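You operate a simulated robot arm through the tools that you are given. There is no shell and no other tool. Be economical: measure what you need, move in short steps, check, and stop when the job is done.

The job below is to be done with a simulated robot arm. You get a single attempt, and the scene is never put back.

## Task
Clean the small black cartridge on the pad tray and print a test stripe.
Fine: it stands in the rack; green tank button once wets the pad; one full stripe on the test card; back in its slot; leave the rest.

It is judged by the outcome, as a careful person would: the job done as asked, and still so three seconds after it is handed in. It fails if anything else is knocked over, pushed out of place, dropped, spilled or broken.

## Robot
A 7-joint arm with a two-finger parallel gripper, fixed in place. Base frame: the origin is at the foot of the arm, x ahead of it, y to its left, z up; the work surface is at about z = 800. Units: mm, degrees, N and s.
With the tool pointing down near the work surface it reaches from about 300 to 700 mm from the base axis. Its first joint turns from -66.0 to 66.0 degrees. Payload 1.57 kg.
The TCP is the grasp point between the finger pads, 30 mm short of the fingertips. In the tool frame z runs along the fingers and y along their closing line. Largest opening 110 mm; finger width 24, thickness 12; the body of the gripper, 48 by 112 mm, starts 78 mm behind the TCP.
Orientation is that of the tool frame in the base frame, as a unit quaternion [x, y, z, w]. With the fingers straight down and closing along the base's y, the tool's x points along the base's -x, its y along +y and its z along -z.

## Interface
- The arm moves only by the tool play_rows. Its argument "plan" is a list of rows, each a list of 2 entries, a list of its own where there are three numbers: the shift along the base's x, y, z in mm, then the turn, a rotation vector about the base's x, y, z in rad. In form: [[[x, y, z], [ax, ay, az]], ...]. A call has 1 to 10 rows; each row is the pose to reach, as a shift and turn from the pose commanded when the call began. "gripper" is the opening, from 0 (shut) to 1 (fully open), set as the call begins (left out, the last holds). Each row takes 0.2 s and may step no farther than 50 mm and 8.6 degrees from the row before; otherwise, or with a gripper value out of range, the whole call is refused. Where a pose cannot be reached the arm comes as near as it can. A force on the tool above 40 N (or 10 N above the force at the start of the call, whichever is more), or a blocked arm, ends the call early, and 0.2 s more pass. Each finger travels about 108 mm/s and halts on what it meets, pressing with about 35 N; the grip force reading is that of the motor and also rises with nothing between the fingers. The clock runs only during rows and for 0.2 s after the last one: add rows that repeat a pose to give the fingers time. The reply holds the time, the measured pose of the TCP, the force on the tool along the base axes, the opening and the grip force, in the units named above and with some noise.
- Cameras (640 x 400 px; columns grow to the right, rows downward): "scene" is fixed at [192.9, -434, 1389.5]; the picture's right is [0.51, -0.86, 0.00], its down [-0.66, -0.39, -0.64] and it looks along [0.55, 0.33, -0.77] (base axes); focal length 236 px, centre (320, 200). "wrist" rides on the gripper at [-36, 0, -80] in the tool frame; the picture's right is [0.00, -1.00, 0.00], its down [0.97, 0.00, -0.24] and it looks along [0.24, 0.00, 0.97] (tool axes); focal length 218 px, centre (320, 200). There is no depth. A picture from a camera that has moved, and an enlarged one, comes with that camera's place and axes in the base frame and with its lens. The place of the scene camera against the robot may be out by one fixed shift of up to 25 mm in any direction.
- snapshot(camera): a new picture of that camera. No time passes.
- close_up(camera, box): a new picture of the part [left, top, right, bottom] of that camera's present view, enlarged. No time passes.
- sign_off(): hands the job in; it is judged then, once.

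Work in short steps. Places have to be worked out from the pictures, the camera data and where the tool is seen: move nearer, look again, correct. Check each grasp and each placing, and mend what went wrong. You have 120 turns and 84 pictures in all, those below and enlarged ones among them. Open the gripper and draw the arm clear of the work before you hand the job in, unless the task says otherwise; then end with one line.

The tools are called after "Call:" as name(argument=value, ...) on one line, values as JSON. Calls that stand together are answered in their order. play_rows: Moves the arm, as the interface text tells. Its arguments: {"type":"object","properties":{"plan":{"type":"array","items":{"type":"array"}},"gripper":{"type":"number"}},"required":["plan"]} The other tools are called the same way: snapshot (camera) takes a picture; close_up (camera, box) takes an enlarged picture of a part of a camera's view; sign_off () hands the job in.

At the start:

```text
time: 0.0
position: [376.8, 43.9, 1137.7]
ee_rot: [0.0, 1.0, 0.0, 0.0]
contact_force: [0.8, 0.8, 0.0]
gripper_width: 109.8
gripper_force: 0.1
```

scene: 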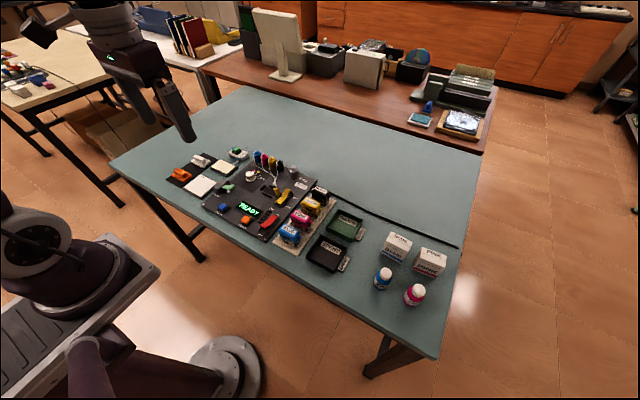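
wrist: 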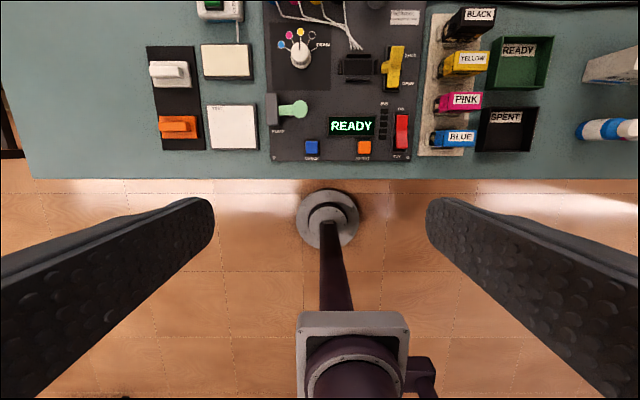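

I'll start by enlarging the parts of the views that matter.

Call:
close_up(camera="scene", box=[150, 130, 350, 255])

Call:
close_up(camera="wrist", box=[130, 0, 370, 150])

Call:
close_up(camera="wrist", box=[340, 0, 580, 150])

```text
3.20 times, centred on (250, 192) of scene
camera zoom: at [192.9, -434.0, 1389.5], right [0.51, -0.86, 0.0], down [-0.66, -0.39, -0.64], along [0.55, 0.33, -0.77], focal length 755 px, centre (544, 224)
```

zoom: 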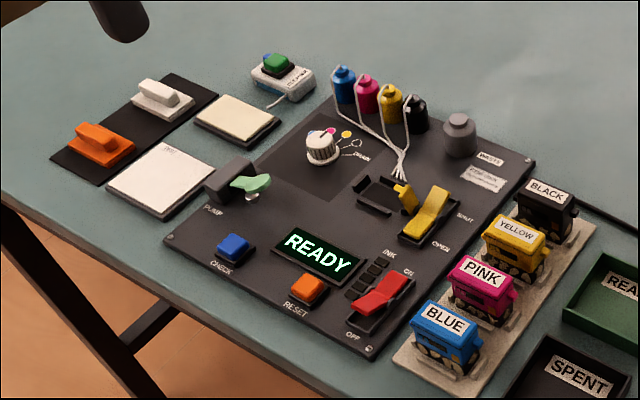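

```text
2.67 times, centred on (250, 75) of wrist
camera zoom: at [413.2, 44.0, 1216.8], right [0.0, -1.0, 0.0], down [-0.97, 0.0, 0.24], along [-0.24, 0.0, -0.97], focal length 582 px, centre (507, 533)
```

zoom: 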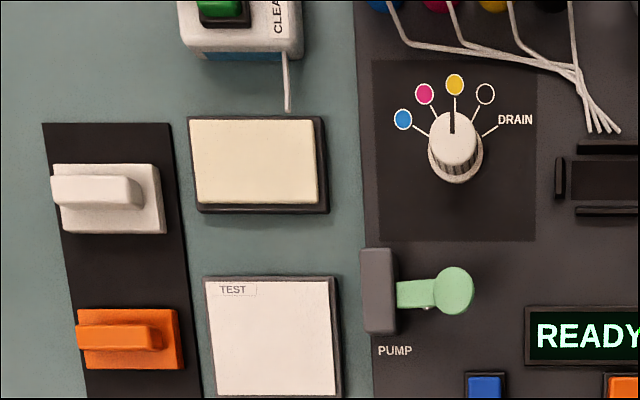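

```text
2.67 times, centred on (460, 75) of wrist
camera zoom: at [413.2, 44.0, 1216.8], right [0.0, -1.0, 0.0], down [-0.97, 0.0, 0.24], along [-0.24, 0.0, -0.97], focal length 582 px, centre (-53, 533)
```

zoom: 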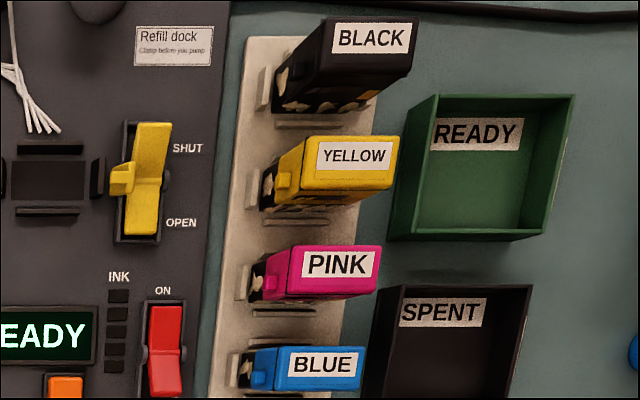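

The rack, pad, test card and tank are visible. I estimate the black cartridge near (595,-185), the pad near (552,199), the card near (446,201) and the tank button near (612,197). I'll move toward the black cartridge, staying high, to look closer.

Call:
play_rows(plan=[[[25, -38, -18], [0, 0, 0]], [[50, -76, -36], [0, 0, 0]], [[75, -114, -54], [0, 0, 0]], [[100, -152, -72], [0, 0, 0]], [[125, -190, -90], [0, 0, 0]], [[150, -228, -108], [0, 0, 0]], [[150, -228, -108], [0, 0, 0]]])

Call:
snapshot(camera="wrist")

Call:
close_up(camera="scene", box=[280, 170, 360, 220])

```text
time: 1.6
position: [526.0, -183.6, 1031.0]
ee_rot: [-0.001, 1.0, 0.0, 0.0]
contact_force: [0.2, 0.0, 0.4]
gripper_width: 109.9
gripper_force: 0.1
```

```text
78 pictures are left
camera wrist: at [562.6, -184.1, 1110.0], right [0.0, -1.0, 0.0], down [-0.97, 0.0, 0.24], along [-0.24, 0.0, -0.97], focal length 218 px, centre (320, 200)
```

wrist: 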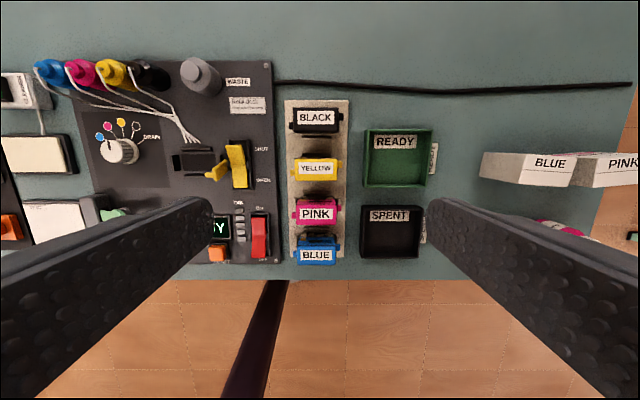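

```text
8.00 times, centred on (320, 195) of scene
camera zoom: at [192.9, -434.0, 1389.5], right [0.51, -0.86, 0.0], down [-0.66, -0.39, -0.64], along [0.55, 0.33, -0.77], focal length 1888 px, centre (320, 240)
```

zoom: 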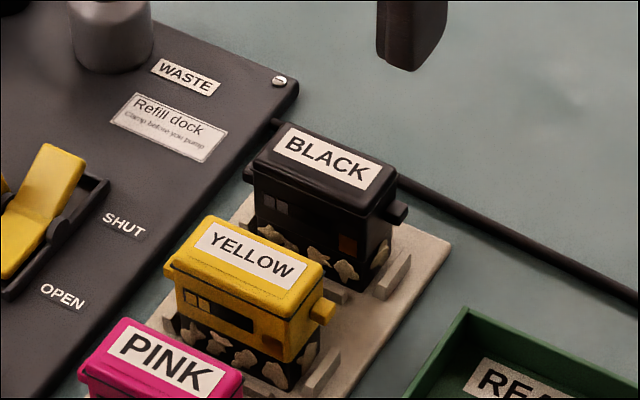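

The black cartridge stands with its long axis along y and yellow is about 55 mm away in x, so gripping its flat sides means closing along x. I'll yaw the tool 90° in place while moving above it, then look.

Call:
play_rows(plan=[[[10, 0, -5], [0, 0, 0.14]], [[20, 0, -10], [0, 0, 0.28]], [[30, 0, -15], [0, 0, 0.42]], [[40, 0, -20], [0, 0, 0.56]], [[50, 0, -25], [0, 0, 0.7]], [[60, 0, -30], [0, 0, 0.84]], [[67, 0, -35], [0, 0, 0.98]], [[67, 0, -40], [0, 0, 1.12]], [[67, 0, -45], [0, 0, 1.26]], [[67, 0, -50], [0, 0, 1.4]]])

Call:
play_rows(plan=[[[0, 0, -20], [0, 0, 0.1]], [[0, 0, -31], [0, 0, 0.1708]], [[0, 0, -31], [0, 0, 0.1708]]])

Call:
snapshot(camera="wrist")

```text
time: 3.8
position: [594.4, -184.7, 980.0]
ee_rot: [-0.646, 0.763, 0.0, 0.0]
contact_force: [0.4, -0.3, 0.8]
gripper_width: 110.2
gripper_force: 0.0
```

```text
time: 4.6
position: [593.7, -184.7, 948.9]
ee_rot: [0.708, -0.706, -0.001, 0.0]
contact_force: [-0.6, -0.4, 0.6]
gripper_width: 109.8
gripper_force: 0.0
```

```text
76 pictures are left
camera wrist: at [594.4, -148.2, 1027.2], right [1.0, 0.0, 0.0], down [0.0, -0.97, 0.24], along [0.0, -0.24, -0.97], focal length 218 px, centre (320, 200)
```

wrist: 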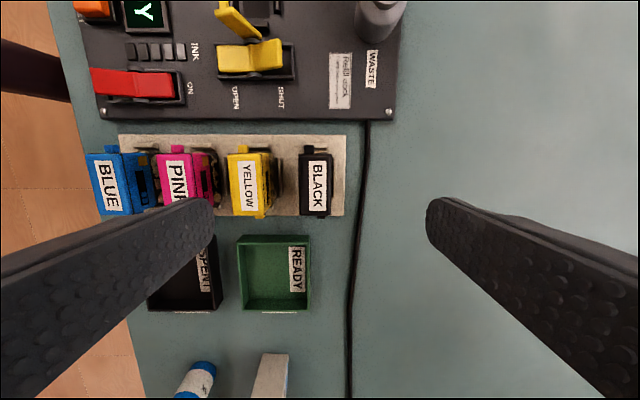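

Call:
close_up(camera="wrist", box=[220, 120, 380, 220])

Call:
close_up(camera="scene", box=[280, 170, 360, 220])

```text
4.00 times, centred on (300, 170) of wrist
camera zoom: at [594.4, -148.2, 1027.2], right [1.0, 0.0, 0.0], down [0.0, -0.97, 0.24], along [0.0, -0.24, -0.97], focal length 873 px, centre (400, 320)
```

zoom: 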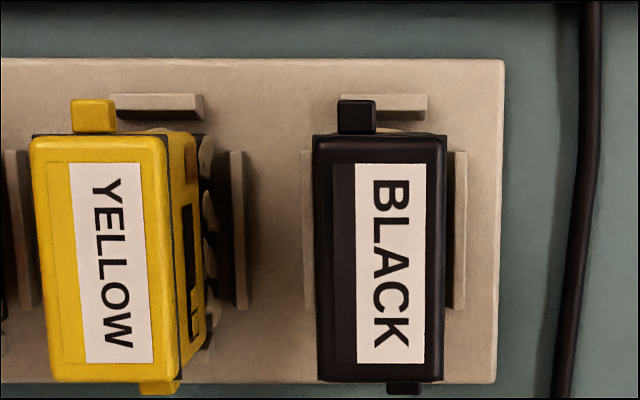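

```text
8.00 times, centred on (320, 195) of scene
camera zoom: at [192.9, -434.0, 1389.5], right [0.51, -0.86, 0.0], down [-0.66, -0.39, -0.64], along [0.55, 0.33, -0.77], focal length 1888 px, centre (320, 240)
```

zoom: 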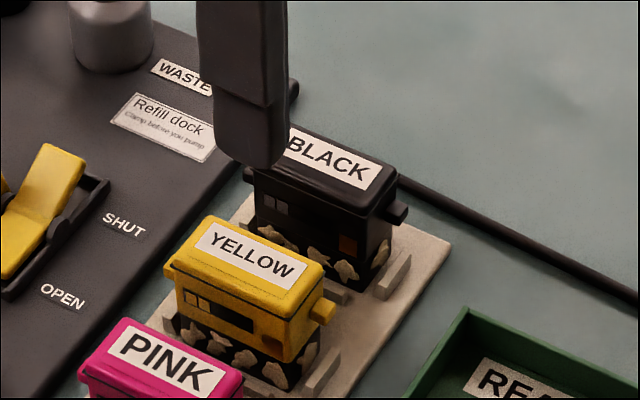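

Black cartridge centre is about (590.5,-178.7), top about z 859, roughly 26×49 mm. Before touching it I'll go look at the tank, pad and card, travelling high.

Call:
play_rows(plan=[[[-4, 45, 10], [0, 0, 0]], [[-8, 90, 20], [0, 0, 0]], [[-12, 135, 30], [0, 0, 0]], [[-16, 180, 30], [0, 0, 0]], [[-20, 225, 30], [0, 0, 0]], [[-24, 270, 30], [0, 0, 0]], [[-28, 315, 30], [0, 0, 0]], [[-32, 360, 30], [0, 0, 0]], [[-32, 360, 30], [0, 0, 0]]])

Call:
snapshot(camera="wrist")

Call:
close_up(camera="scene", box=[160, 130, 272, 200])

```text
time: 6.6
position: [561.7, 172.3, 977.6]
ee_rot: [-0.707, 0.707, 0.0, -0.001]
contact_force: [-0.3, -0.9, -0.5]
gripper_width: 109.9
gripper_force: 0.1
```

```text
73 pictures are left
camera wrist: at [562.5, 209.6, 1055.5], right [1.0, 0.0, 0.0], down [0.0, -0.97, 0.24], along [0.0, -0.24, -0.97], focal length 218 px, centre (320, 200)
```

wrist: 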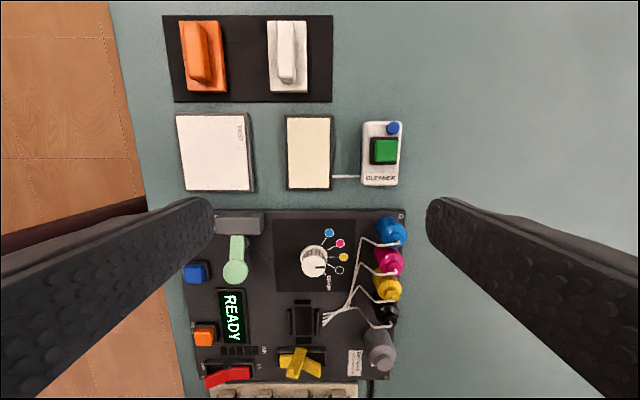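

```text
5.71 times, centred on (216, 165) of scene
camera zoom: at [192.9, -434.0, 1389.5], right [0.51, -0.86, 0.0], down [-0.66, -0.39, -0.64], along [0.55, 0.33, -0.77], focal length 1349 px, centre (914, 400)
```

zoom: 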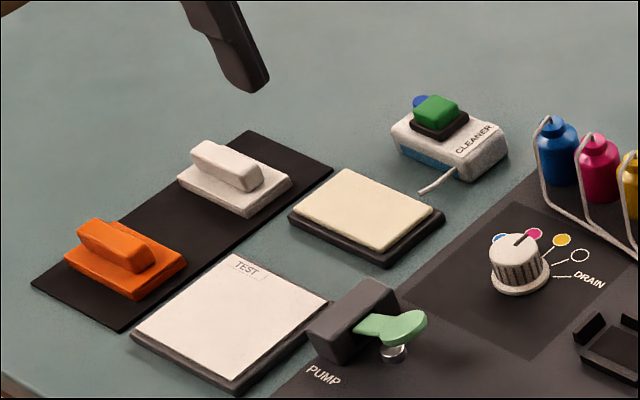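

The pad spans about 46×76 mm at (551,202), the card about 75×82 mm at (446,202), and the green button is near (625,204). I'll close the fingers and move nearer the tank for an accurate position.

Call:
play_rows(gripper=0, plan=[[[25, 0, -25], [0, 0, 0]], [[45, 0, -50], [0, 0, 0]], [[45, 0, -50], [0, 0, 0]]])

Call:
snapshot(camera="wrist")

Call:
close_up(camera="scene", box=[200, 130, 264, 170])

```text
time: 7.4
position: [606.7, 173.6, 927.6]
ee_rot: [-0.707, 0.707, 0.0, -0.001]
contact_force: [0.0, -0.3, 0.2]
gripper_width: 0.0
gripper_force: 21.1
```

```text
71 pictures are left
camera wrist: at [607.9, 209.3, 1005.6], right [1.0, 0.0, 0.0], down [0.0, -0.97, 0.24], along [0.0, -0.24, -0.97], focal length 218 px, centre (320, 200)
```

wrist: 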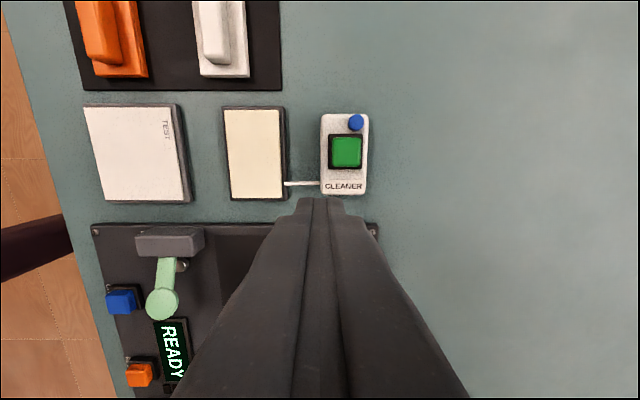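

```text
10.00 times, centred on (232, 150) of scene
camera zoom: at [192.9, -434.0, 1389.5], right [0.51, -0.86, 0.0], down [-0.66, -0.39, -0.64], along [0.55, 0.33, -0.77], focal length 2361 px, centre (1200, 700)
```

zoom: 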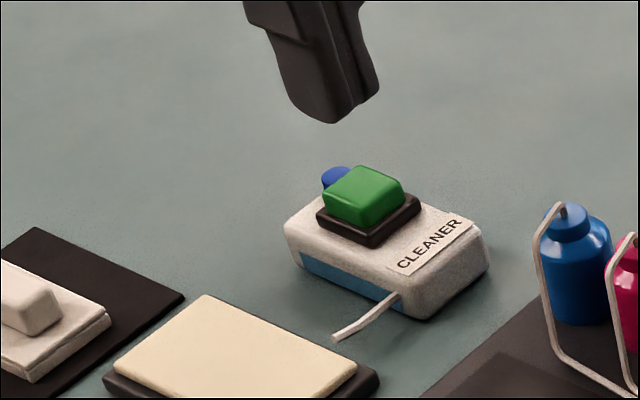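

The two views put the button at about (628,204) with its top near z 825–840. I'll move the closed fingertips above it, tips around z 860.

Call:
play_rows(plan=[[[21, 29.5, 0], [0, 0, 0]], [[21, 29.5, -37], [0, 0, 0]], [[21, 29.5, -37], [0, 0, 0]]])

Call:
close_up(camera="scene", box=[200, 130, 264, 170])

Call:
snapshot(camera="wrist")

```text
time: 8.2
position: [629.6, 203.6, 890.8]
ee_rot: [-0.707, 0.707, 0.0, 0.0]
contact_force: [-0.7, -0.2, 0.4]
gripper_width: 0.0
gripper_force: 21.3
```

```text
10.00 times, centred on (232, 150) of scene
camera zoom: at [192.9, -434.0, 1389.5], right [0.51, -0.86, 0.0], down [-0.66, -0.39, -0.64], along [0.55, 0.33, -0.77], focal length 2361 px, centre (1200, 700)
```

zoom: 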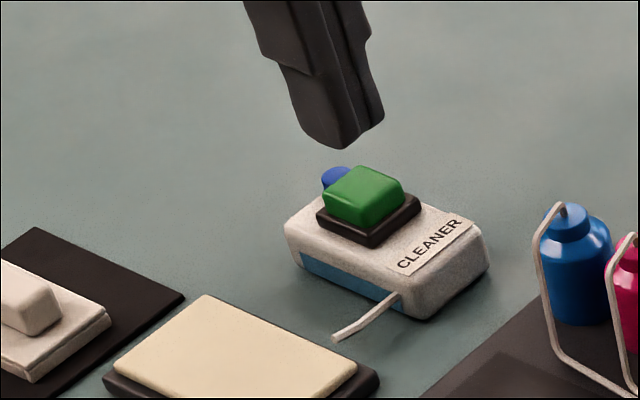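

```text
68 pictures are left
camera wrist: at [629.4, 239.7, 969.6], right [1.0, 0.0, 0.0], down [0.0, -0.97, 0.24], along [0.0, -0.24, -0.97], focal length 218 px, centre (320, 200)
```

wrist: 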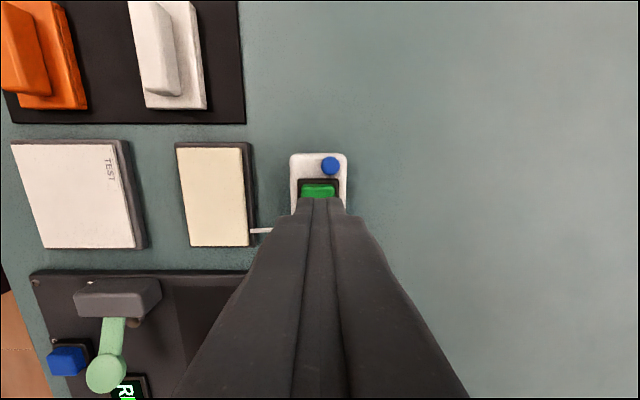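

The fingertips line up over the button. I'll descend in small rows and let the force limit stop the arm on contact.

Call:
play_rows(plan=[[[-1, 0, -7], [0, 0, 0]], [[-1, 0, -12], [0, 0, 0]], [[-1, 0, -15], [0, 0, 0]], [[-1, 0, -18], [0, 0, 0]]])

Call:
close_up(camera="scene", box=[200, 130, 264, 170])

```text
time: 9.2
position: [627.7, 205.1, 875.7]
ee_rot: [0.707, -0.707, 0.0, 0.0]
contact_force: [-0.1, 0.0, 0.6]
gripper_width: 0.0
gripper_force: 21.4
```

```text
10.00 times, centred on (232, 150) of scene
camera zoom: at [192.9, -434.0, 1389.5], right [0.51, -0.86, 0.0], down [-0.66, -0.39, -0.64], along [0.55, 0.33, -0.77], focal length 2361 px, centre (1200, 700)
```

zoom: 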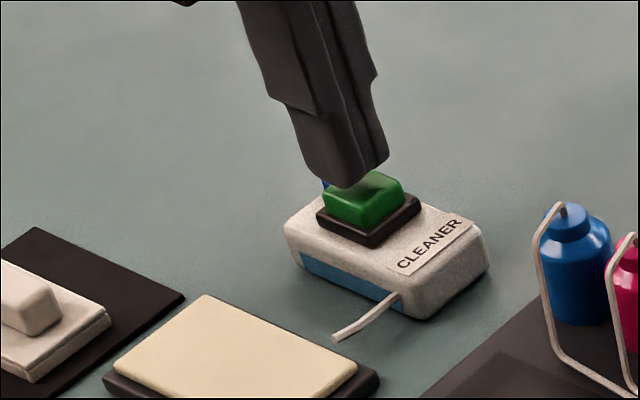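

No contact yet, with tips near z 845 and hovering just over the button. I'll keep descending in 2 mm rows.

Call:
play_rows(plan=[[[0, 0, -2], [0, 0, 0]], [[0, 0, -4], [0, 0, 0]], [[0, 0, -6], [0, 0, 0]], [[0, 0, -8], [0, 0, 0]]])

Call:
close_up(camera="scene", box=[200, 130, 264, 170])

```text
time: 10.2
position: [627.1, 204.6, 866.0]
ee_rot: [0.708, -0.706, 0.001, 0.0]
contact_force: [-1.6, 0.2, 0.8]
gripper_width: 0.0
gripper_force: 21.2
```

```text
10.00 times, centred on (232, 150) of scene
camera zoom: at [192.9, -434.0, 1389.5], right [0.51, -0.86, 0.0], down [-0.66, -0.39, -0.64], along [0.55, 0.33, -0.77], focal length 2361 px, centre (1200, 700)
```

zoom: 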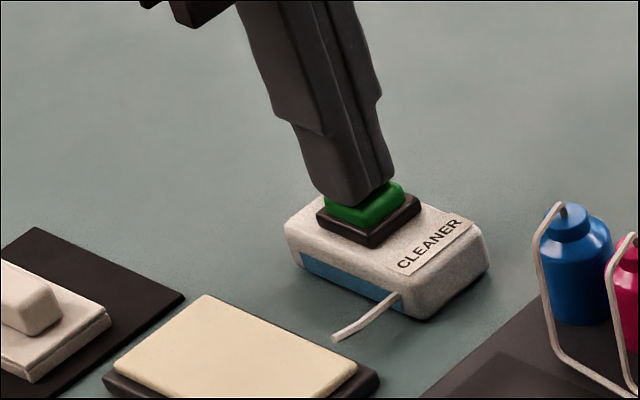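

The tip looks about to touch and the force is still near zero. I'll continue down in small rows.

Call:
play_rows(plan=[[[0, 0, -2], [0, 0, 0]], [[0, 0, -4], [0, 0, 0]], [[0, 0, -5], [0, 0, 0]]])

Call:
close_up(camera="scene", box=[200, 130, 264, 170])

```text
time: 11.0
position: [626.8, 205.0, 861.6]
ee_rot: [0.708, -0.707, 0.0, -0.001]
contact_force: [0.4, -3.4, 8.7]
gripper_width: 0.3
gripper_force: 20.7
```

```text
10.00 times, centred on (232, 150) of scene
camera zoom: at [192.7, -434.1, 1389.5], right [0.51, -0.86, 0.0], down [-0.66, -0.39, -0.64], along [0.55, 0.33, -0.77], focal length 2361 px, centre (1200, 700)
```

zoom: 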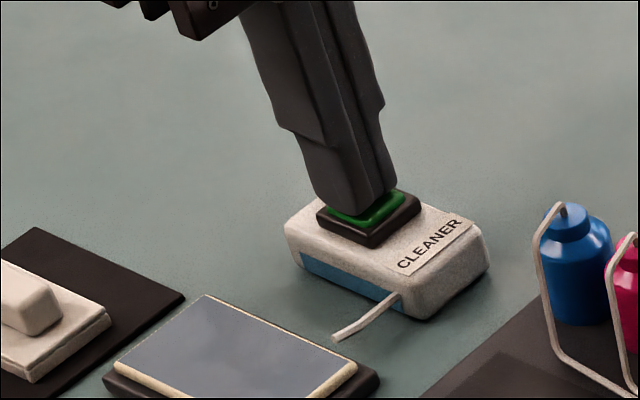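

The button went down once and the pad has turned wet. I'll lift straight off and head back to the rack.

Call:
play_rows(plan=[[[0, 0, 30], [0, 0, 0]], [[0, 0, 75], [0, 0, 0]], [[0, -20, 115], [0, 0, 0]], [[-5, -65, 117], [0, 0, 0]], [[-10, -110, 117], [0, 0, 0]], [[-15, -155, 117], [0, 0, 0]], [[-20, -200, 117], [0, 0, 0]], [[-25, -245, 117], [0, 0, 0]], [[-30, -290, 117], [0, 0, 0]], [[-36, -335, 117], [0, 0, 0]]])

Call:
play_rows(gripper=0.4, plan=[[[0, -40, -20], [0, 0, 0]], [[0, -48, -60], [0, 0, 0]], [[0, -48, -60], [0, 0, 0]]])

Call:
close_up(camera="scene", box=[160, 130, 272, 200])

Call:
snapshot(camera="wrist")

```text
time: 13.2
position: [592.3, -130.6, 975.3]
ee_rot: [0.708, -0.707, 0.0, 0.0]
contact_force: [0.2, -0.5, 0.2]
gripper_width: 0.0
gripper_force: 21.9
```

```text
time: 14.0
position: [592.1, -177.2, 914.4]
ee_rot: [-0.707, 0.707, 0.0, 0.0]
contact_force: [-0.2, 0.6, 0.7]
gripper_width: 44.1
gripper_force: 0.0
```

```text
5.71 times, centred on (216, 165) of scene
camera zoom: at [192.9, -434.0, 1389.5], right [0.51, -0.86, 0.0], down [-0.66, -0.39, -0.64], along [0.55, 0.33, -0.77], focal length 1349 px, centre (914, 400)
```

zoom: 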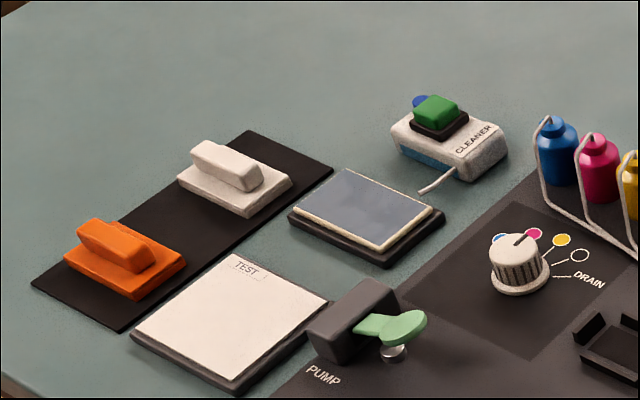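

```text
63 pictures are left
camera wrist: at [592.9, -140.4, 993.7], right [1.0, 0.0, 0.0], down [0.0, -0.97, 0.24], along [0.0, -0.24, -0.97], focal length 218 px, centre (320, 200)
```

wrist: 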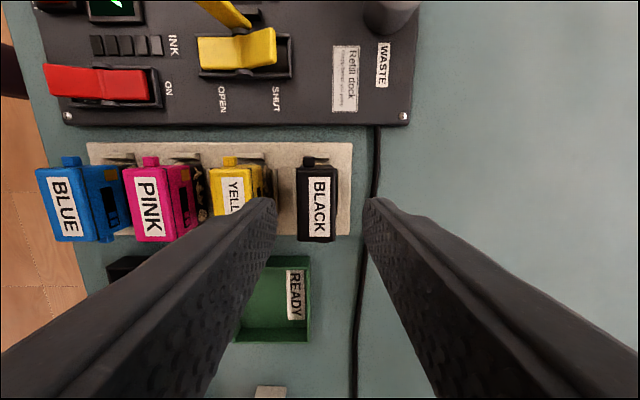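

Fingers straddle the cartridge, with the left one clear of yellow. I'll nudge by -1.5 in x and -1 in y, then descend to TCP z≈857.

Call:
play_rows(plan=[[[-1.5, -1, -20], [0, 0, 0]], [[-1.5, -1, -38], [0, 0, 0]], [[-1.5, -1, -50], [0, 0, 0]], [[-1.5, -1, -57], [0, 0, 0]], [[-1.5, -1, -57], [0, 0, 0]]])

Call:
snapshot(camera="wrist")

Call:
close_up(camera="scene", box=[280, 170, 360, 220])

```text
time: 15.2
position: [589.4, -177.8, 860.1]
ee_rot: [0.708, -0.706, 0.0, 0.0]
contact_force: [0.2, 0.2, -0.4]
gripper_width: 44.0
gripper_force: 0.1
```

```text
62 pictures are left
camera wrist: at [589.5, -142.4, 939.3], right [1.0, 0.0, 0.0], down [0.0, -0.97, 0.24], along [0.0, -0.24, -0.97], focal length 218 px, centre (320, 200)
```

wrist: 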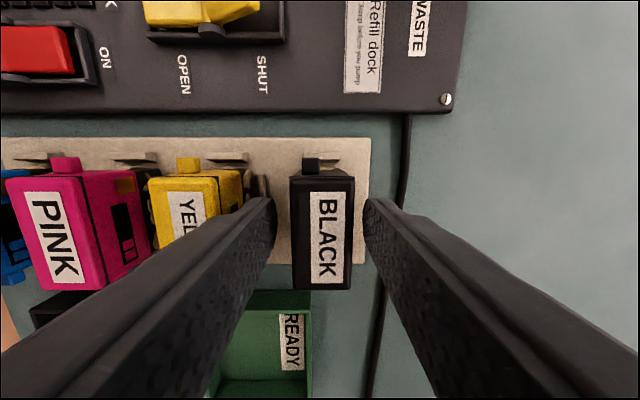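

```text
8.00 times, centred on (320, 195) of scene
camera zoom: at [192.9, -434.0, 1389.5], right [0.51, -0.86, 0.0], down [-0.66, -0.39, -0.64], along [0.55, 0.33, -0.77], focal length 1888 px, centre (320, 240)
```

zoom: 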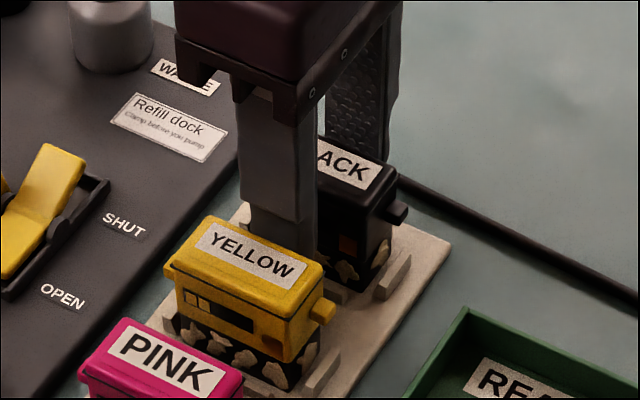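

Cartridge is centred between the fingers and top is about z 857. I'll drop 2 mm more and close on it.

Call:
play_rows(plan=[[[0.5, 0, -2], [0, 0, 0]], [[0.5, 0, -2], [0, 0, 0]]])

Call:
play_rows(gripper=0, plan=[[[0, 0, 0], [0, 0, 0]], [[0, 0, 0], [0, 0, 0]], [[0, 0, 0], [0, 0, 0]]])

Call:
close_up(camera="scene", box=[280, 170, 360, 220])

```text
time: 15.8
position: [589.2, -178.9, 858.0]
ee_rot: [0.707, -0.707, 0.001, 0.0]
contact_force: [0.0, 0.7, -0.5]
gripper_width: 43.8
gripper_force: 0.1
```

```text
time: 16.6
position: [588.8, -178.8, 859.8]
ee_rot: [-0.707, 0.707, 0.0, 0.0]
contact_force: [0.6, 0.2, 0.2]
gripper_width: 24.5
gripper_force: 35.2
```

```text
8.00 times, centred on (320, 195) of scene
camera zoom: at [192.9, -434.0, 1389.5], right [0.51, -0.86, 0.0], down [-0.66, -0.39, -0.64], along [0.55, 0.33, -0.77], focal length 1888 px, centre (320, 240)
```

zoom: 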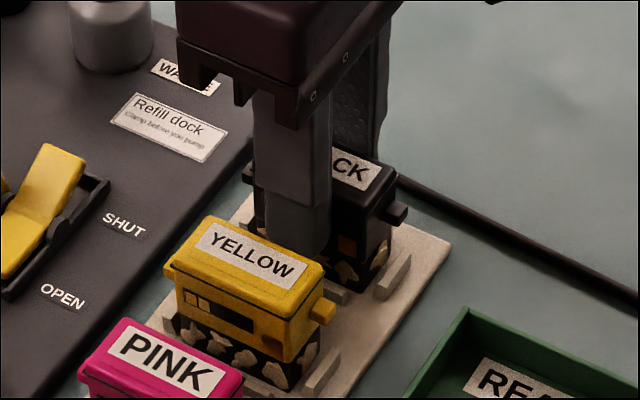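

It's gripped (24.5 mm, 35 N); I'll note this pose (≈589,-178.8,859) as the slot reference and lift straight up.

Call:
play_rows(plan=[[[0, 0, 15], [0, 0, 0]], [[0, 0, 40], [0, 0, 0]], [[0, 0, 75], [0, 0, 0]], [[0, 0, 110], [0, 0, 0]], [[0, 0, 110], [0, 0, 0]]])

Call:
close_up(camera="scene", box=[265, 120, 377, 190])

Call:
snapshot(camera="wrist")

```text
time: 17.8
position: [590.1, -176.9, 969.1]
ee_rot: [0.708, -0.707, 0.0, 0.0]
contact_force: [0.0, -1.0, -1.3]
gripper_width: 24.6
gripper_force: 34.9
```

```text
5.71 times, centred on (321, 155) of scene
camera zoom: at [192.9, -434.0, 1389.5], right [0.51, -0.86, 0.0], down [-0.66, -0.39, -0.64], along [0.55, 0.33, -0.77], focal length 1349 px, centre (314, 457)
```

zoom: 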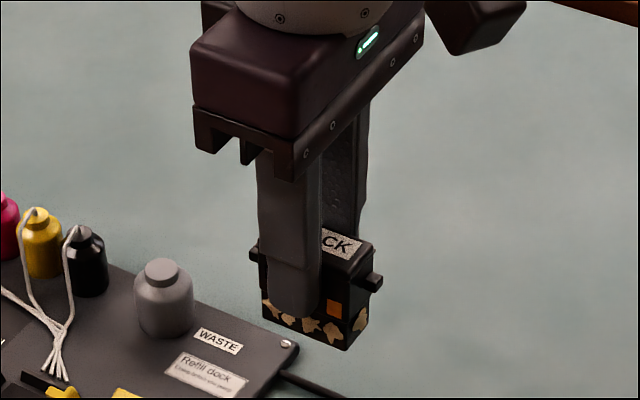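

```text
58 pictures are left
camera wrist: at [590.3, -141.1, 1048.0], right [1.0, 0.0, 0.0], down [0.0, -0.97, 0.24], along [0.0, -0.24, -0.97], focal length 218 px, centre (320, 200)
```

wrist: 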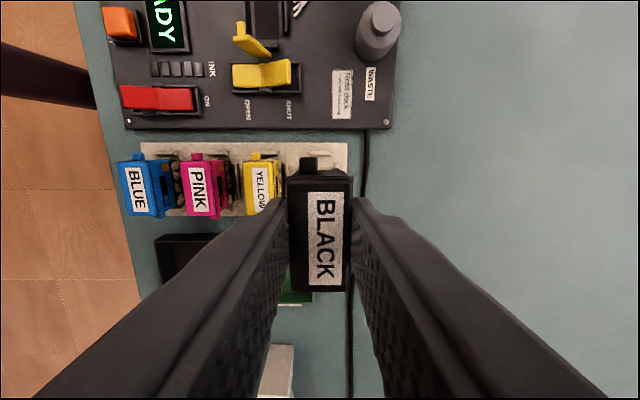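

Cartridge is held level. I'll carry it high over to the pad.

Call:
play_rows(plan=[[[-4, 45, 5], [0, 0, 0]], [[-9, 92, 5], [0, 0, 0]], [[-14, 139, 5], [0, 0, 0]], [[-19, 186, 5], [0, 0, 0]], [[-24, 233, 5], [0, 0, 0]], [[-29, 280, 5], [0, 0, 0]], [[-34, 327, 5], [0, 0, 0]], [[-38, 368, 5], [0, 0, 0]], [[-38, 378, -30], [0, 0, 0]], [[-38, 378, -60], [0, 0, 0]]])

Call:
close_up(camera="scene", box=[180, 130, 260, 180])

Call:
snapshot(camera="wrist")

```text
time: 20.0
position: [550.7, 201.0, 908.0]
ee_rot: [0.708, -0.706, -0.001, 0.001]
contact_force: [0.5, 0.2, -1.2]
gripper_width: 24.9
gripper_force: 35.1
```

```text
8.00 times, centred on (220, 155) of scene
camera zoom: at [192.9, -434.0, 1389.5], right [0.51, -0.86, 0.0], down [-0.66, -0.39, -0.64], along [0.55, 0.33, -0.77], focal length 1888 px, centre (1120, 560)
```

zoom: 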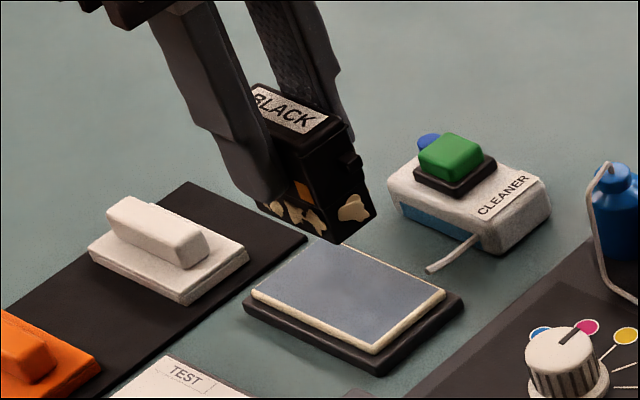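

```text
56 pictures are left
camera wrist: at [551.4, 237.1, 987.5], right [1.0, 0.0, 0.0], down [0.0, -0.97, 0.24], along [0.0, -0.24, -0.97], focal length 218 px, centre (320, 200)
```

wrist: 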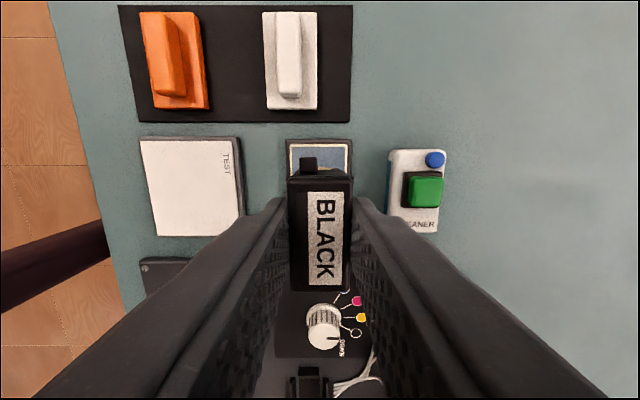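

Cartridge is centred over the wet pad. I'll lower it gently until light contact.

Call:
play_rows(plan=[[[0, 0, -15], [0, 0, 0]], [[0, 0, -26], [0, 0, 0]], [[0, 0, -30], [0, 0, 0]], [[0, 0, -32], [0, 0, 0]], [[0, 0, -34], [0, 0, 0]]])

Call:
close_up(camera="scene", box=[180, 130, 260, 180])

```text
time: 21.2
position: [551.0, 199.4, 875.3]
ee_rot: [-0.707, 0.707, 0.0, 0.0]
contact_force: [-0.3, 0.0, -0.9]
gripper_width: 24.9
gripper_force: 35.4
```

```text
8.00 times, centred on (220, 155) of scene
camera zoom: at [192.9, -434.0, 1389.5], right [0.51, -0.86, 0.0], down [-0.66, -0.39, -0.64], along [0.55, 0.33, -0.77], focal length 1888 px, centre (1120, 560)
```

zoom: 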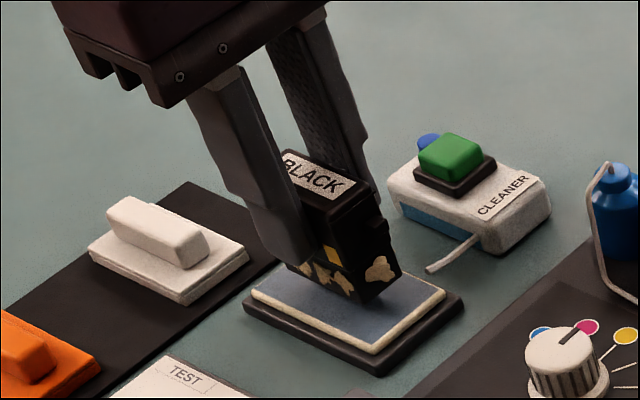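

No contact yet and the cartridge hovers just above the pad. I'll continue in 1.5–2 mm rows.

Call:
play_rows(plan=[[[0, 1, -2], [0, 0, 0]], [[0, 1, -4], [0, 0, 0]], [[0, 1, -6], [0, 0, 0]], [[0, 1, -7], [0, 0, 0]]])

Call:
close_up(camera="scene", box=[180, 130, 260, 180])

```text
time: 22.2
position: [550.9, 202.3, 867.1]
ee_rot: [-0.707, 0.707, 0.0, 0.0]
contact_force: [0.8, 0.2, 0.5]
gripper_width: 24.5
gripper_force: 34.9
```

```text
8.00 times, centred on (220, 155) of scene
camera zoom: at [192.9, -434.0, 1389.5], right [0.51, -0.86, 0.0], down [-0.66, -0.39, -0.64], along [0.55, 0.33, -0.77], focal length 1888 px, centre (1120, 560)
```

zoom: 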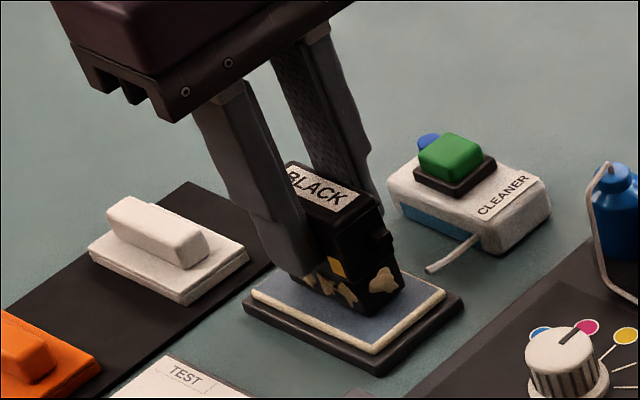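

Call:
play_rows(plan=[[[0, 0, -1], [0, 0, 0]], [[0, 0, -2], [0, 0, 0]], [[0, 0, -3], [0, 0, 0]]])

Call:
close_up(camera="scene", box=[196, 140, 244, 170])

```text
time: 23.0
position: [551.2, 201.0, 866.6]
ee_rot: [0.707, -0.707, -0.001, 0.0]
contact_force: [-2.1, -0.6, 6.1]
gripper_width: 24.7
gripper_force: 34.7
```

```text
13.33 times, centred on (220, 155) of scene
camera zoom: at [192.7, -434.0, 1389.5], right [0.51, -0.86, 0.0], down [-0.66, -0.39, -0.64], along [0.55, 0.33, -0.77], focal length 3148 px, centre (1653, 800)
```

zoom: 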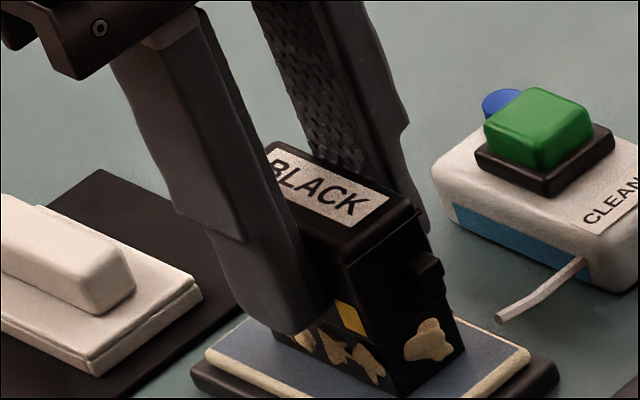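

Light contact (6 N). I'll now wipe back and forth within the pad along y and a little along x, at this height.

Call:
play_rows(plan=[[[0, 6, 0], [0, 0, 0]], [[0, 11, 0], [0, 0, 0]], [[0, 4, 0], [0, 0, 0]], [[0, -4, 0], [0, 0, 0]], [[0, -10, 0], [0, 0, 0]], [[0, -4, 0], [0, 0, 0]], [[0, 4, 0], [0, 0, 0]], [[0, 10, 0], [0, 0, 0]], [[0, 4, 0], [0, 0, 0]], [[0, 0, 0], [0, 0, 0]]])

Call:
close_up(camera="scene", box=[196, 140, 244, 170])

```text
time: 25.2
position: [549.7, 201.2, 864.9]
ee_rot: [0.708, -0.706, 0.0, 0.0]
contact_force: [0.6, 3.7, 7.3]
gripper_width: 25.1
gripper_force: 35.2
```

```text
13.33 times, centred on (220, 155) of scene
camera zoom: at [192.8, -433.9, 1389.5], right [0.51, -0.86, 0.0], down [-0.66, -0.39, -0.64], along [0.55, 0.33, -0.77], focal length 3148 px, centre (1653, 800)
```

zoom: 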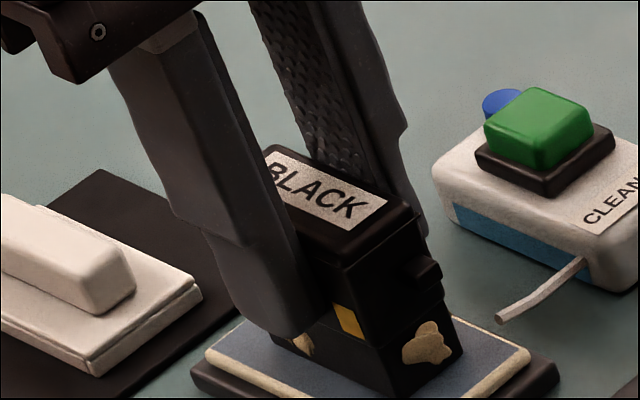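

Wiping works: several crust flakes on the near side are gone. I'll keep going, now including strokes along x for the end faces.

Call:
play_rows(plan=[[[5, 0, 0], [0, 0, 0]], [[8, 0, 0], [0, 0, 0]], [[0, 0, 0], [0, 0, 0]], [[-8, 0, 0], [0, 0, 0]], [[0, 0, 0], [0, 0, 0]], [[8, 0, 0], [0, 0, 0]], [[0, 0, 0], [0, 0, 0]], [[-8, 0, 0], [0, 0, 0]], [[0, 0, 0], [0, 0, 0]], [[0, 0, 0], [0, 0, 0]]])

Call:
play_rows(plan=[[[0, 6, 0], [0, 0, 0]], [[0, 11, 0], [0, 0, 0]], [[0, 4, 0], [0, 0, 0]], [[0, -4, 0], [0, 0, 0]], [[0, -10, 0], [0, 0, 0]], [[0, -4, 0], [0, 0, 0]], [[0, 4, 0], [0, 0, 0]], [[0, 10, 0], [0, 0, 0]], [[0, 4, 0], [0, 0, 0]], [[0, 0, 0], [0, 0, 0]]])

Call:
close_up(camera="scene", box=[196, 140, 244, 170])

```text
time: 27.4
position: [551.8, 199.9, 864.4]
ee_rot: [0.708, -0.707, -0.001, 0.001]
contact_force: [-6.4, 0.8, 10.8]
gripper_width: 24.8
gripper_force: 35.0
```

```text
time: 29.6
position: [551.4, 200.2, 865.0]
ee_rot: [0.708, -0.706, -0.001, 0.001]
contact_force: [-0.4, 0.0, -1.0]
gripper_width: 24.9
gripper_force: 35.1
```

```text
13.33 times, centred on (220, 155) of scene
camera zoom: at [192.9, -434.0, 1389.5], right [0.51, -0.86, 0.0], down [-0.66, -0.39, -0.64], along [0.55, 0.33, -0.77], focal length 3148 px, centre (1653, 800)
```

zoom: 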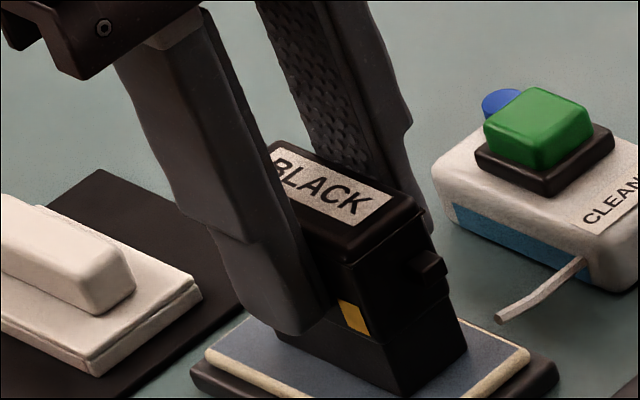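

All visible flakes are gone, and contact seems to have eased off. I'll lower 1.5 mm and wipe one more round so the hidden faces get done too.

Call:
play_rows(plan=[[[0, 0, -1], [0, 0, 0]], [[0, 6, -1.5], [0, 0, 0]], [[0, 11, -1.5], [0, 0, 0]], [[4, 4, -1.5], [0, 0, 0]], [[8, -4, -1.5], [0, 0, 0]], [[0, -10, -1.5], [0, 0, 0]], [[-8, -4, -1.5], [0, 0, 0]], [[-4, 4, -1.5], [0, 0, 0]], [[0, 10, -1.5], [0, 0, 0]], [[0, 4, -1.5], [0, 0, 0]]])

Call:
play_rows(plan=[[[0, -6, 0], [0, 0, 0]], [[0, -14, 0], [0, 0, 0]], [[0, -6, 0], [0, 0, 0]], [[0, 2, 0], [0, 0, 0]], [[0, -4, 0], [0, 0, 0]], [[0, -4, 20], [0, 0, 0]], [[0, -4, 45], [0, 0, 0]], [[0, -4, 45], [0, 0, 0]]])

Call:
close_up(camera="scene", box=[180, 125, 260, 175])

Call:
snapshot(camera="wrist")

```text
time: 31.5
position: [548.3, 204.7, 861.9]
ee_rot: [0.707, -0.707, 0.001, 0.002]
contact_force: [-1.8, -1.2, 10.1]
gripper_width: 24.8
gripper_force: 34.9
stopped in row 9: the force on the tool passed its limit (the readings are from after the stop); the commanded pose is now the measured one
```

```text
time: 33.3
position: [547.6, 200.2, 906.3]
ee_rot: [0.708, -0.706, -0.001, 0.004]
contact_force: [-0.7, 0.4, -0.4]
gripper_width: 25.0
gripper_force: 34.6
```

```text
8.00 times, centred on (220, 150) of scene
camera zoom: at [192.9, -434.0, 1389.5], right [0.51, -0.86, 0.0], down [-0.66, -0.39, -0.64], along [0.55, 0.33, -0.77], focal length 1888 px, centre (1120, 600)
```

zoom: 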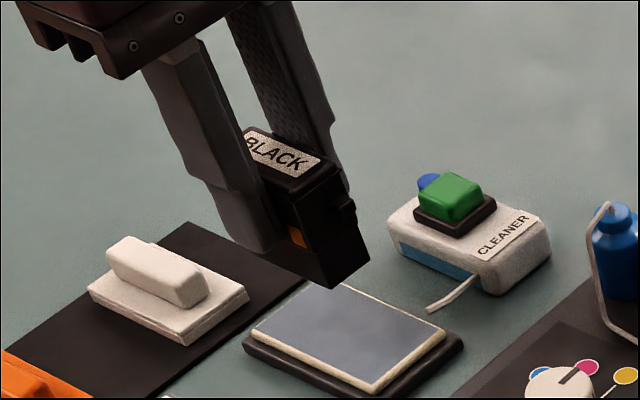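

```text
49 pictures are left
camera wrist: at [547.4, 236.7, 985.6], right [1.0, 0.0, -0.01], down [0.0, -0.97, 0.25], along [-0.01, -0.25, -0.97], focal length 218 px, centre (320, 200)
```

wrist: 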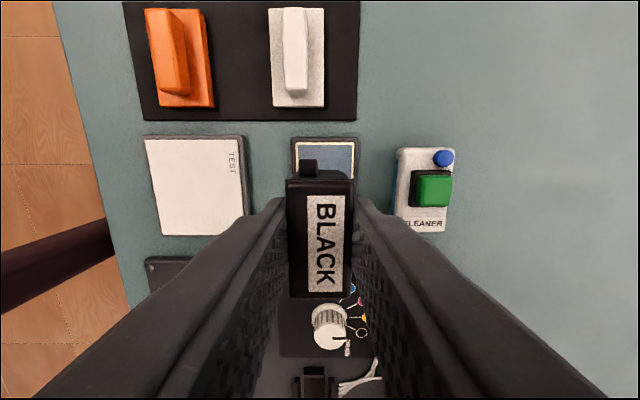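

The cartridge is clean all round as far as visible. I'll check with a close-up whether it shifted or tilted in the grip.

Call:
close_up(camera="wrist", box=[240, 140, 400, 240])

Call:
close_up(camera="wrist", box=[240, 210, 400, 310])

Call:
close_up(camera="scene", box=[202, 137, 234, 163])

```text
4.00 times, centred on (320, 190) of wrist
camera zoom: at [547.4, 236.7, 985.6], right [1.0, 0.0, -0.01], down [0.0, -0.97, 0.25], along [-0.01, -0.25, -0.97], focal length 873 px, centre (320, 240)
```

zoom: 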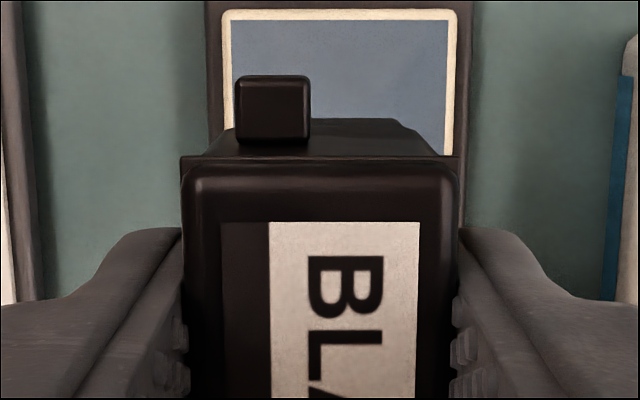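

```text
4.00 times, centred on (320, 260) of wrist
camera zoom: at [547.4, 236.7, 985.6], right [1.0, 0.0, -0.01], down [0.0, -0.97, 0.25], along [-0.01, -0.25, -0.97], focal length 873 px, centre (320, -40)
```

zoom: 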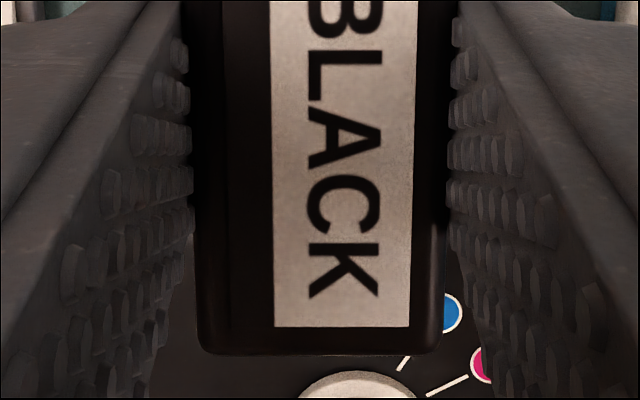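

```text
15.38 times, centred on (218, 150) of scene
camera zoom: at [192.9, -434.0, 1389.5], right [0.51, -0.86, 0.0], down [-0.66, -0.39, -0.64], along [0.55, 0.33, -0.77], focal length 3632 px, centre (1889, 969)
```

zoom: 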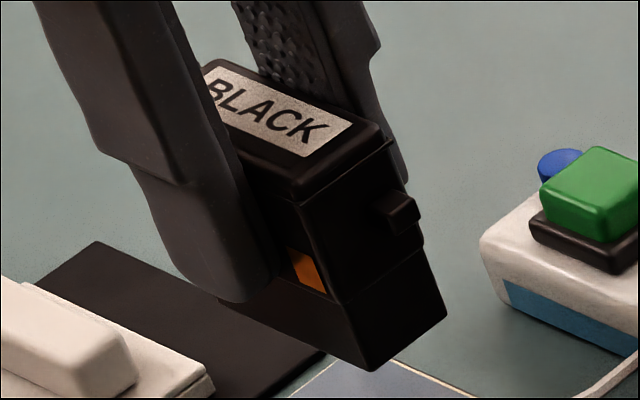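

The cartridge slid up about 4 mm in the grip but is level and clean. The card spans about x 408–483, y 160–242. I'll move above its near (-x) end, correcting the slight tool tilt.

Call:
play_rows(plan=[[[-32, 0, 0], [0.001, -0.002, 0]], [[-64, 0, 0], [0.002, -0.004, 0]], [[-96, 0.5, 0], [0.004, -0.007, 0]], [[-127, 1, 0], [0.004, -0.007, 0]], [[-127, 1, -18], [0.004, -0.007, 0]], [[-127, 1, -18], [0.004, -0.007, 0]]])

Call:
snapshot(camera="wrist")

Call:
close_up(camera="scene", box=[160, 140, 240, 190])

```text
time: 34.7
position: [419.2, 202.6, 888.8]
ee_rot: [0.708, -0.707, 0.001, 0.001]
contact_force: [0.7, -0.8, 0.4]
gripper_width: 24.9
gripper_force: 35.3
```

```text
45 pictures are left
camera wrist: at [419.3, 239.2, 968.6], right [1.0, 0.0, 0.0], down [0.0, -0.97, 0.24], along [0.0, -0.24, -0.97], focal length 218 px, centre (320, 200)
```

wrist: 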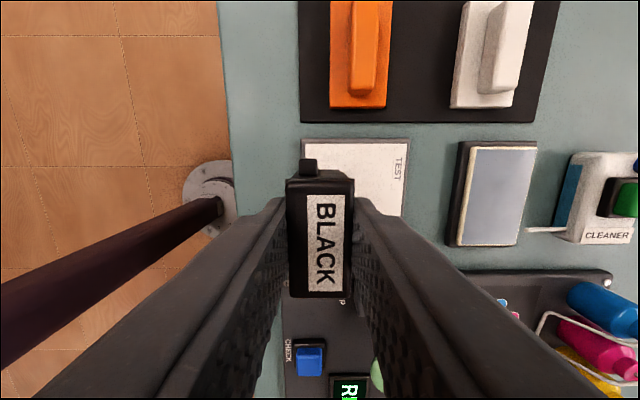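

```text
8.00 times, centred on (200, 165) of scene
camera zoom: at [192.9, -434.0, 1389.5], right [0.51, -0.86, 0.0], down [-0.66, -0.39, -0.64], along [0.55, 0.33, -0.77], focal length 1888 px, centre (1280, 480)
```

zoom: 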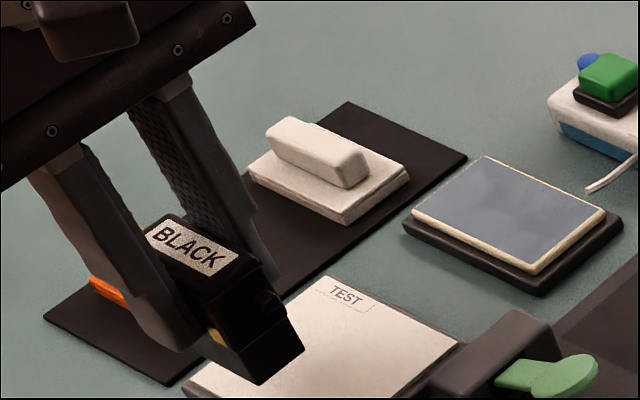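

Aligned over the card's -x end. I'll lower toward contact.

Call:
play_rows(plan=[[[0, 0, -12], [0, 0, 0]], [[0, 0, -18], [0, 0, 0]], [[0, 0, -21], [0, 0, 0]], [[0, 0, -23], [0, 0, 0]]])

Call:
close_up(camera="scene", box=[160, 150, 224, 190])

```text
time: 35.7
position: [421.3, 202.5, 865.8]
ee_rot: [-0.707, 0.707, -0.001, 0.0]
contact_force: [0.2, 0.4, -1.1]
gripper_width: 24.7
gripper_force: 34.8
```

```text
10.00 times, centred on (192, 170) of scene
camera zoom: at [192.9, -434.0, 1389.5], right [0.51, -0.86, 0.0], down [-0.66, -0.39, -0.64], along [0.55, 0.33, -0.77], focal length 2361 px, centre (1600, 500)
```

zoom: 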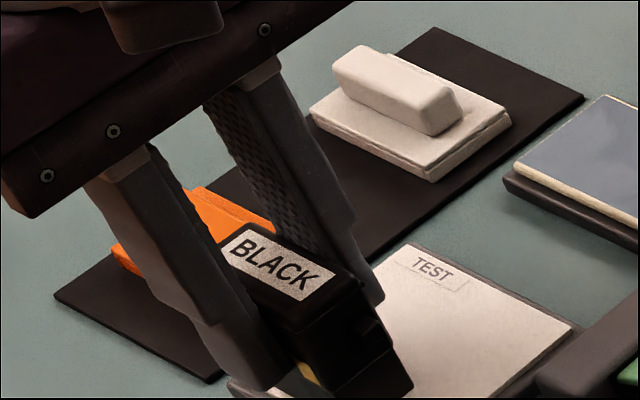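

Call:
play_rows(plan=[[[0, 0, -2], [0, 0, 0]], [[0, 0, -3.5], [0, 0, 0]], [[0, 0, -5], [0, 0, 0]]])

Call:
close_up(camera="scene", box=[170, 165, 218, 195])

```text
time: 36.5
position: [420.4, 202.0, 860.0]
ee_rot: [-0.707, 0.707, -0.001, -0.001]
contact_force: [0.5, 0.1, -0.6]
gripper_width: 25.2
gripper_force: 34.6
```

```text
13.33 times, centred on (194, 180) of scene
camera zoom: at [192.9, -434.0, 1389.5], right [0.51, -0.86, 0.0], down [-0.66, -0.39, -0.64], along [0.55, 0.33, -0.77], focal length 3148 px, centre (2000, 467)
```

zoom: 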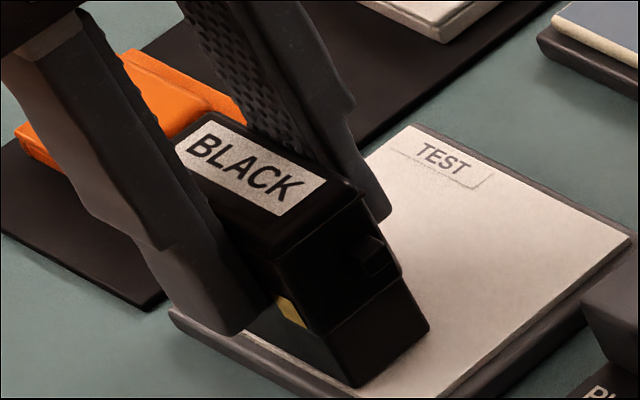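

Nearly touching. I'll continue down 1 mm at a time.

Call:
play_rows(plan=[[[0, 0, -1], [0, 0, 0]], [[0, 0, -2], [0, 0, 0]], [[0, 0, -3], [0, 0, 0]]])

Call:
close_up(camera="scene", box=[170, 165, 218, 195])

```text
time: 37.2
position: [422.0, 201.2, 859.2]
ee_rot: [0.707, -0.707, 0.002, -0.002]
contact_force: [-4.2, -0.5, 13.5]
gripper_width: 24.9
gripper_force: 35.1
stopped in row 3: the force on the tool passed its limit (the readings are from after the stop); the commanded pose is now the measured one
```

```text
13.33 times, centred on (194, 180) of scene
camera zoom: at [192.6, -434.1, 1389.5], right [0.51, -0.86, 0.0], down [-0.66, -0.39, -0.64], along [0.55, 0.33, -0.77], focal length 3148 px, centre (2000, 467)
```

zoom: 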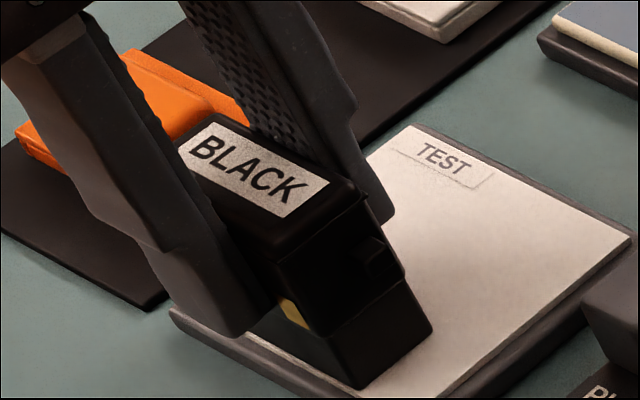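

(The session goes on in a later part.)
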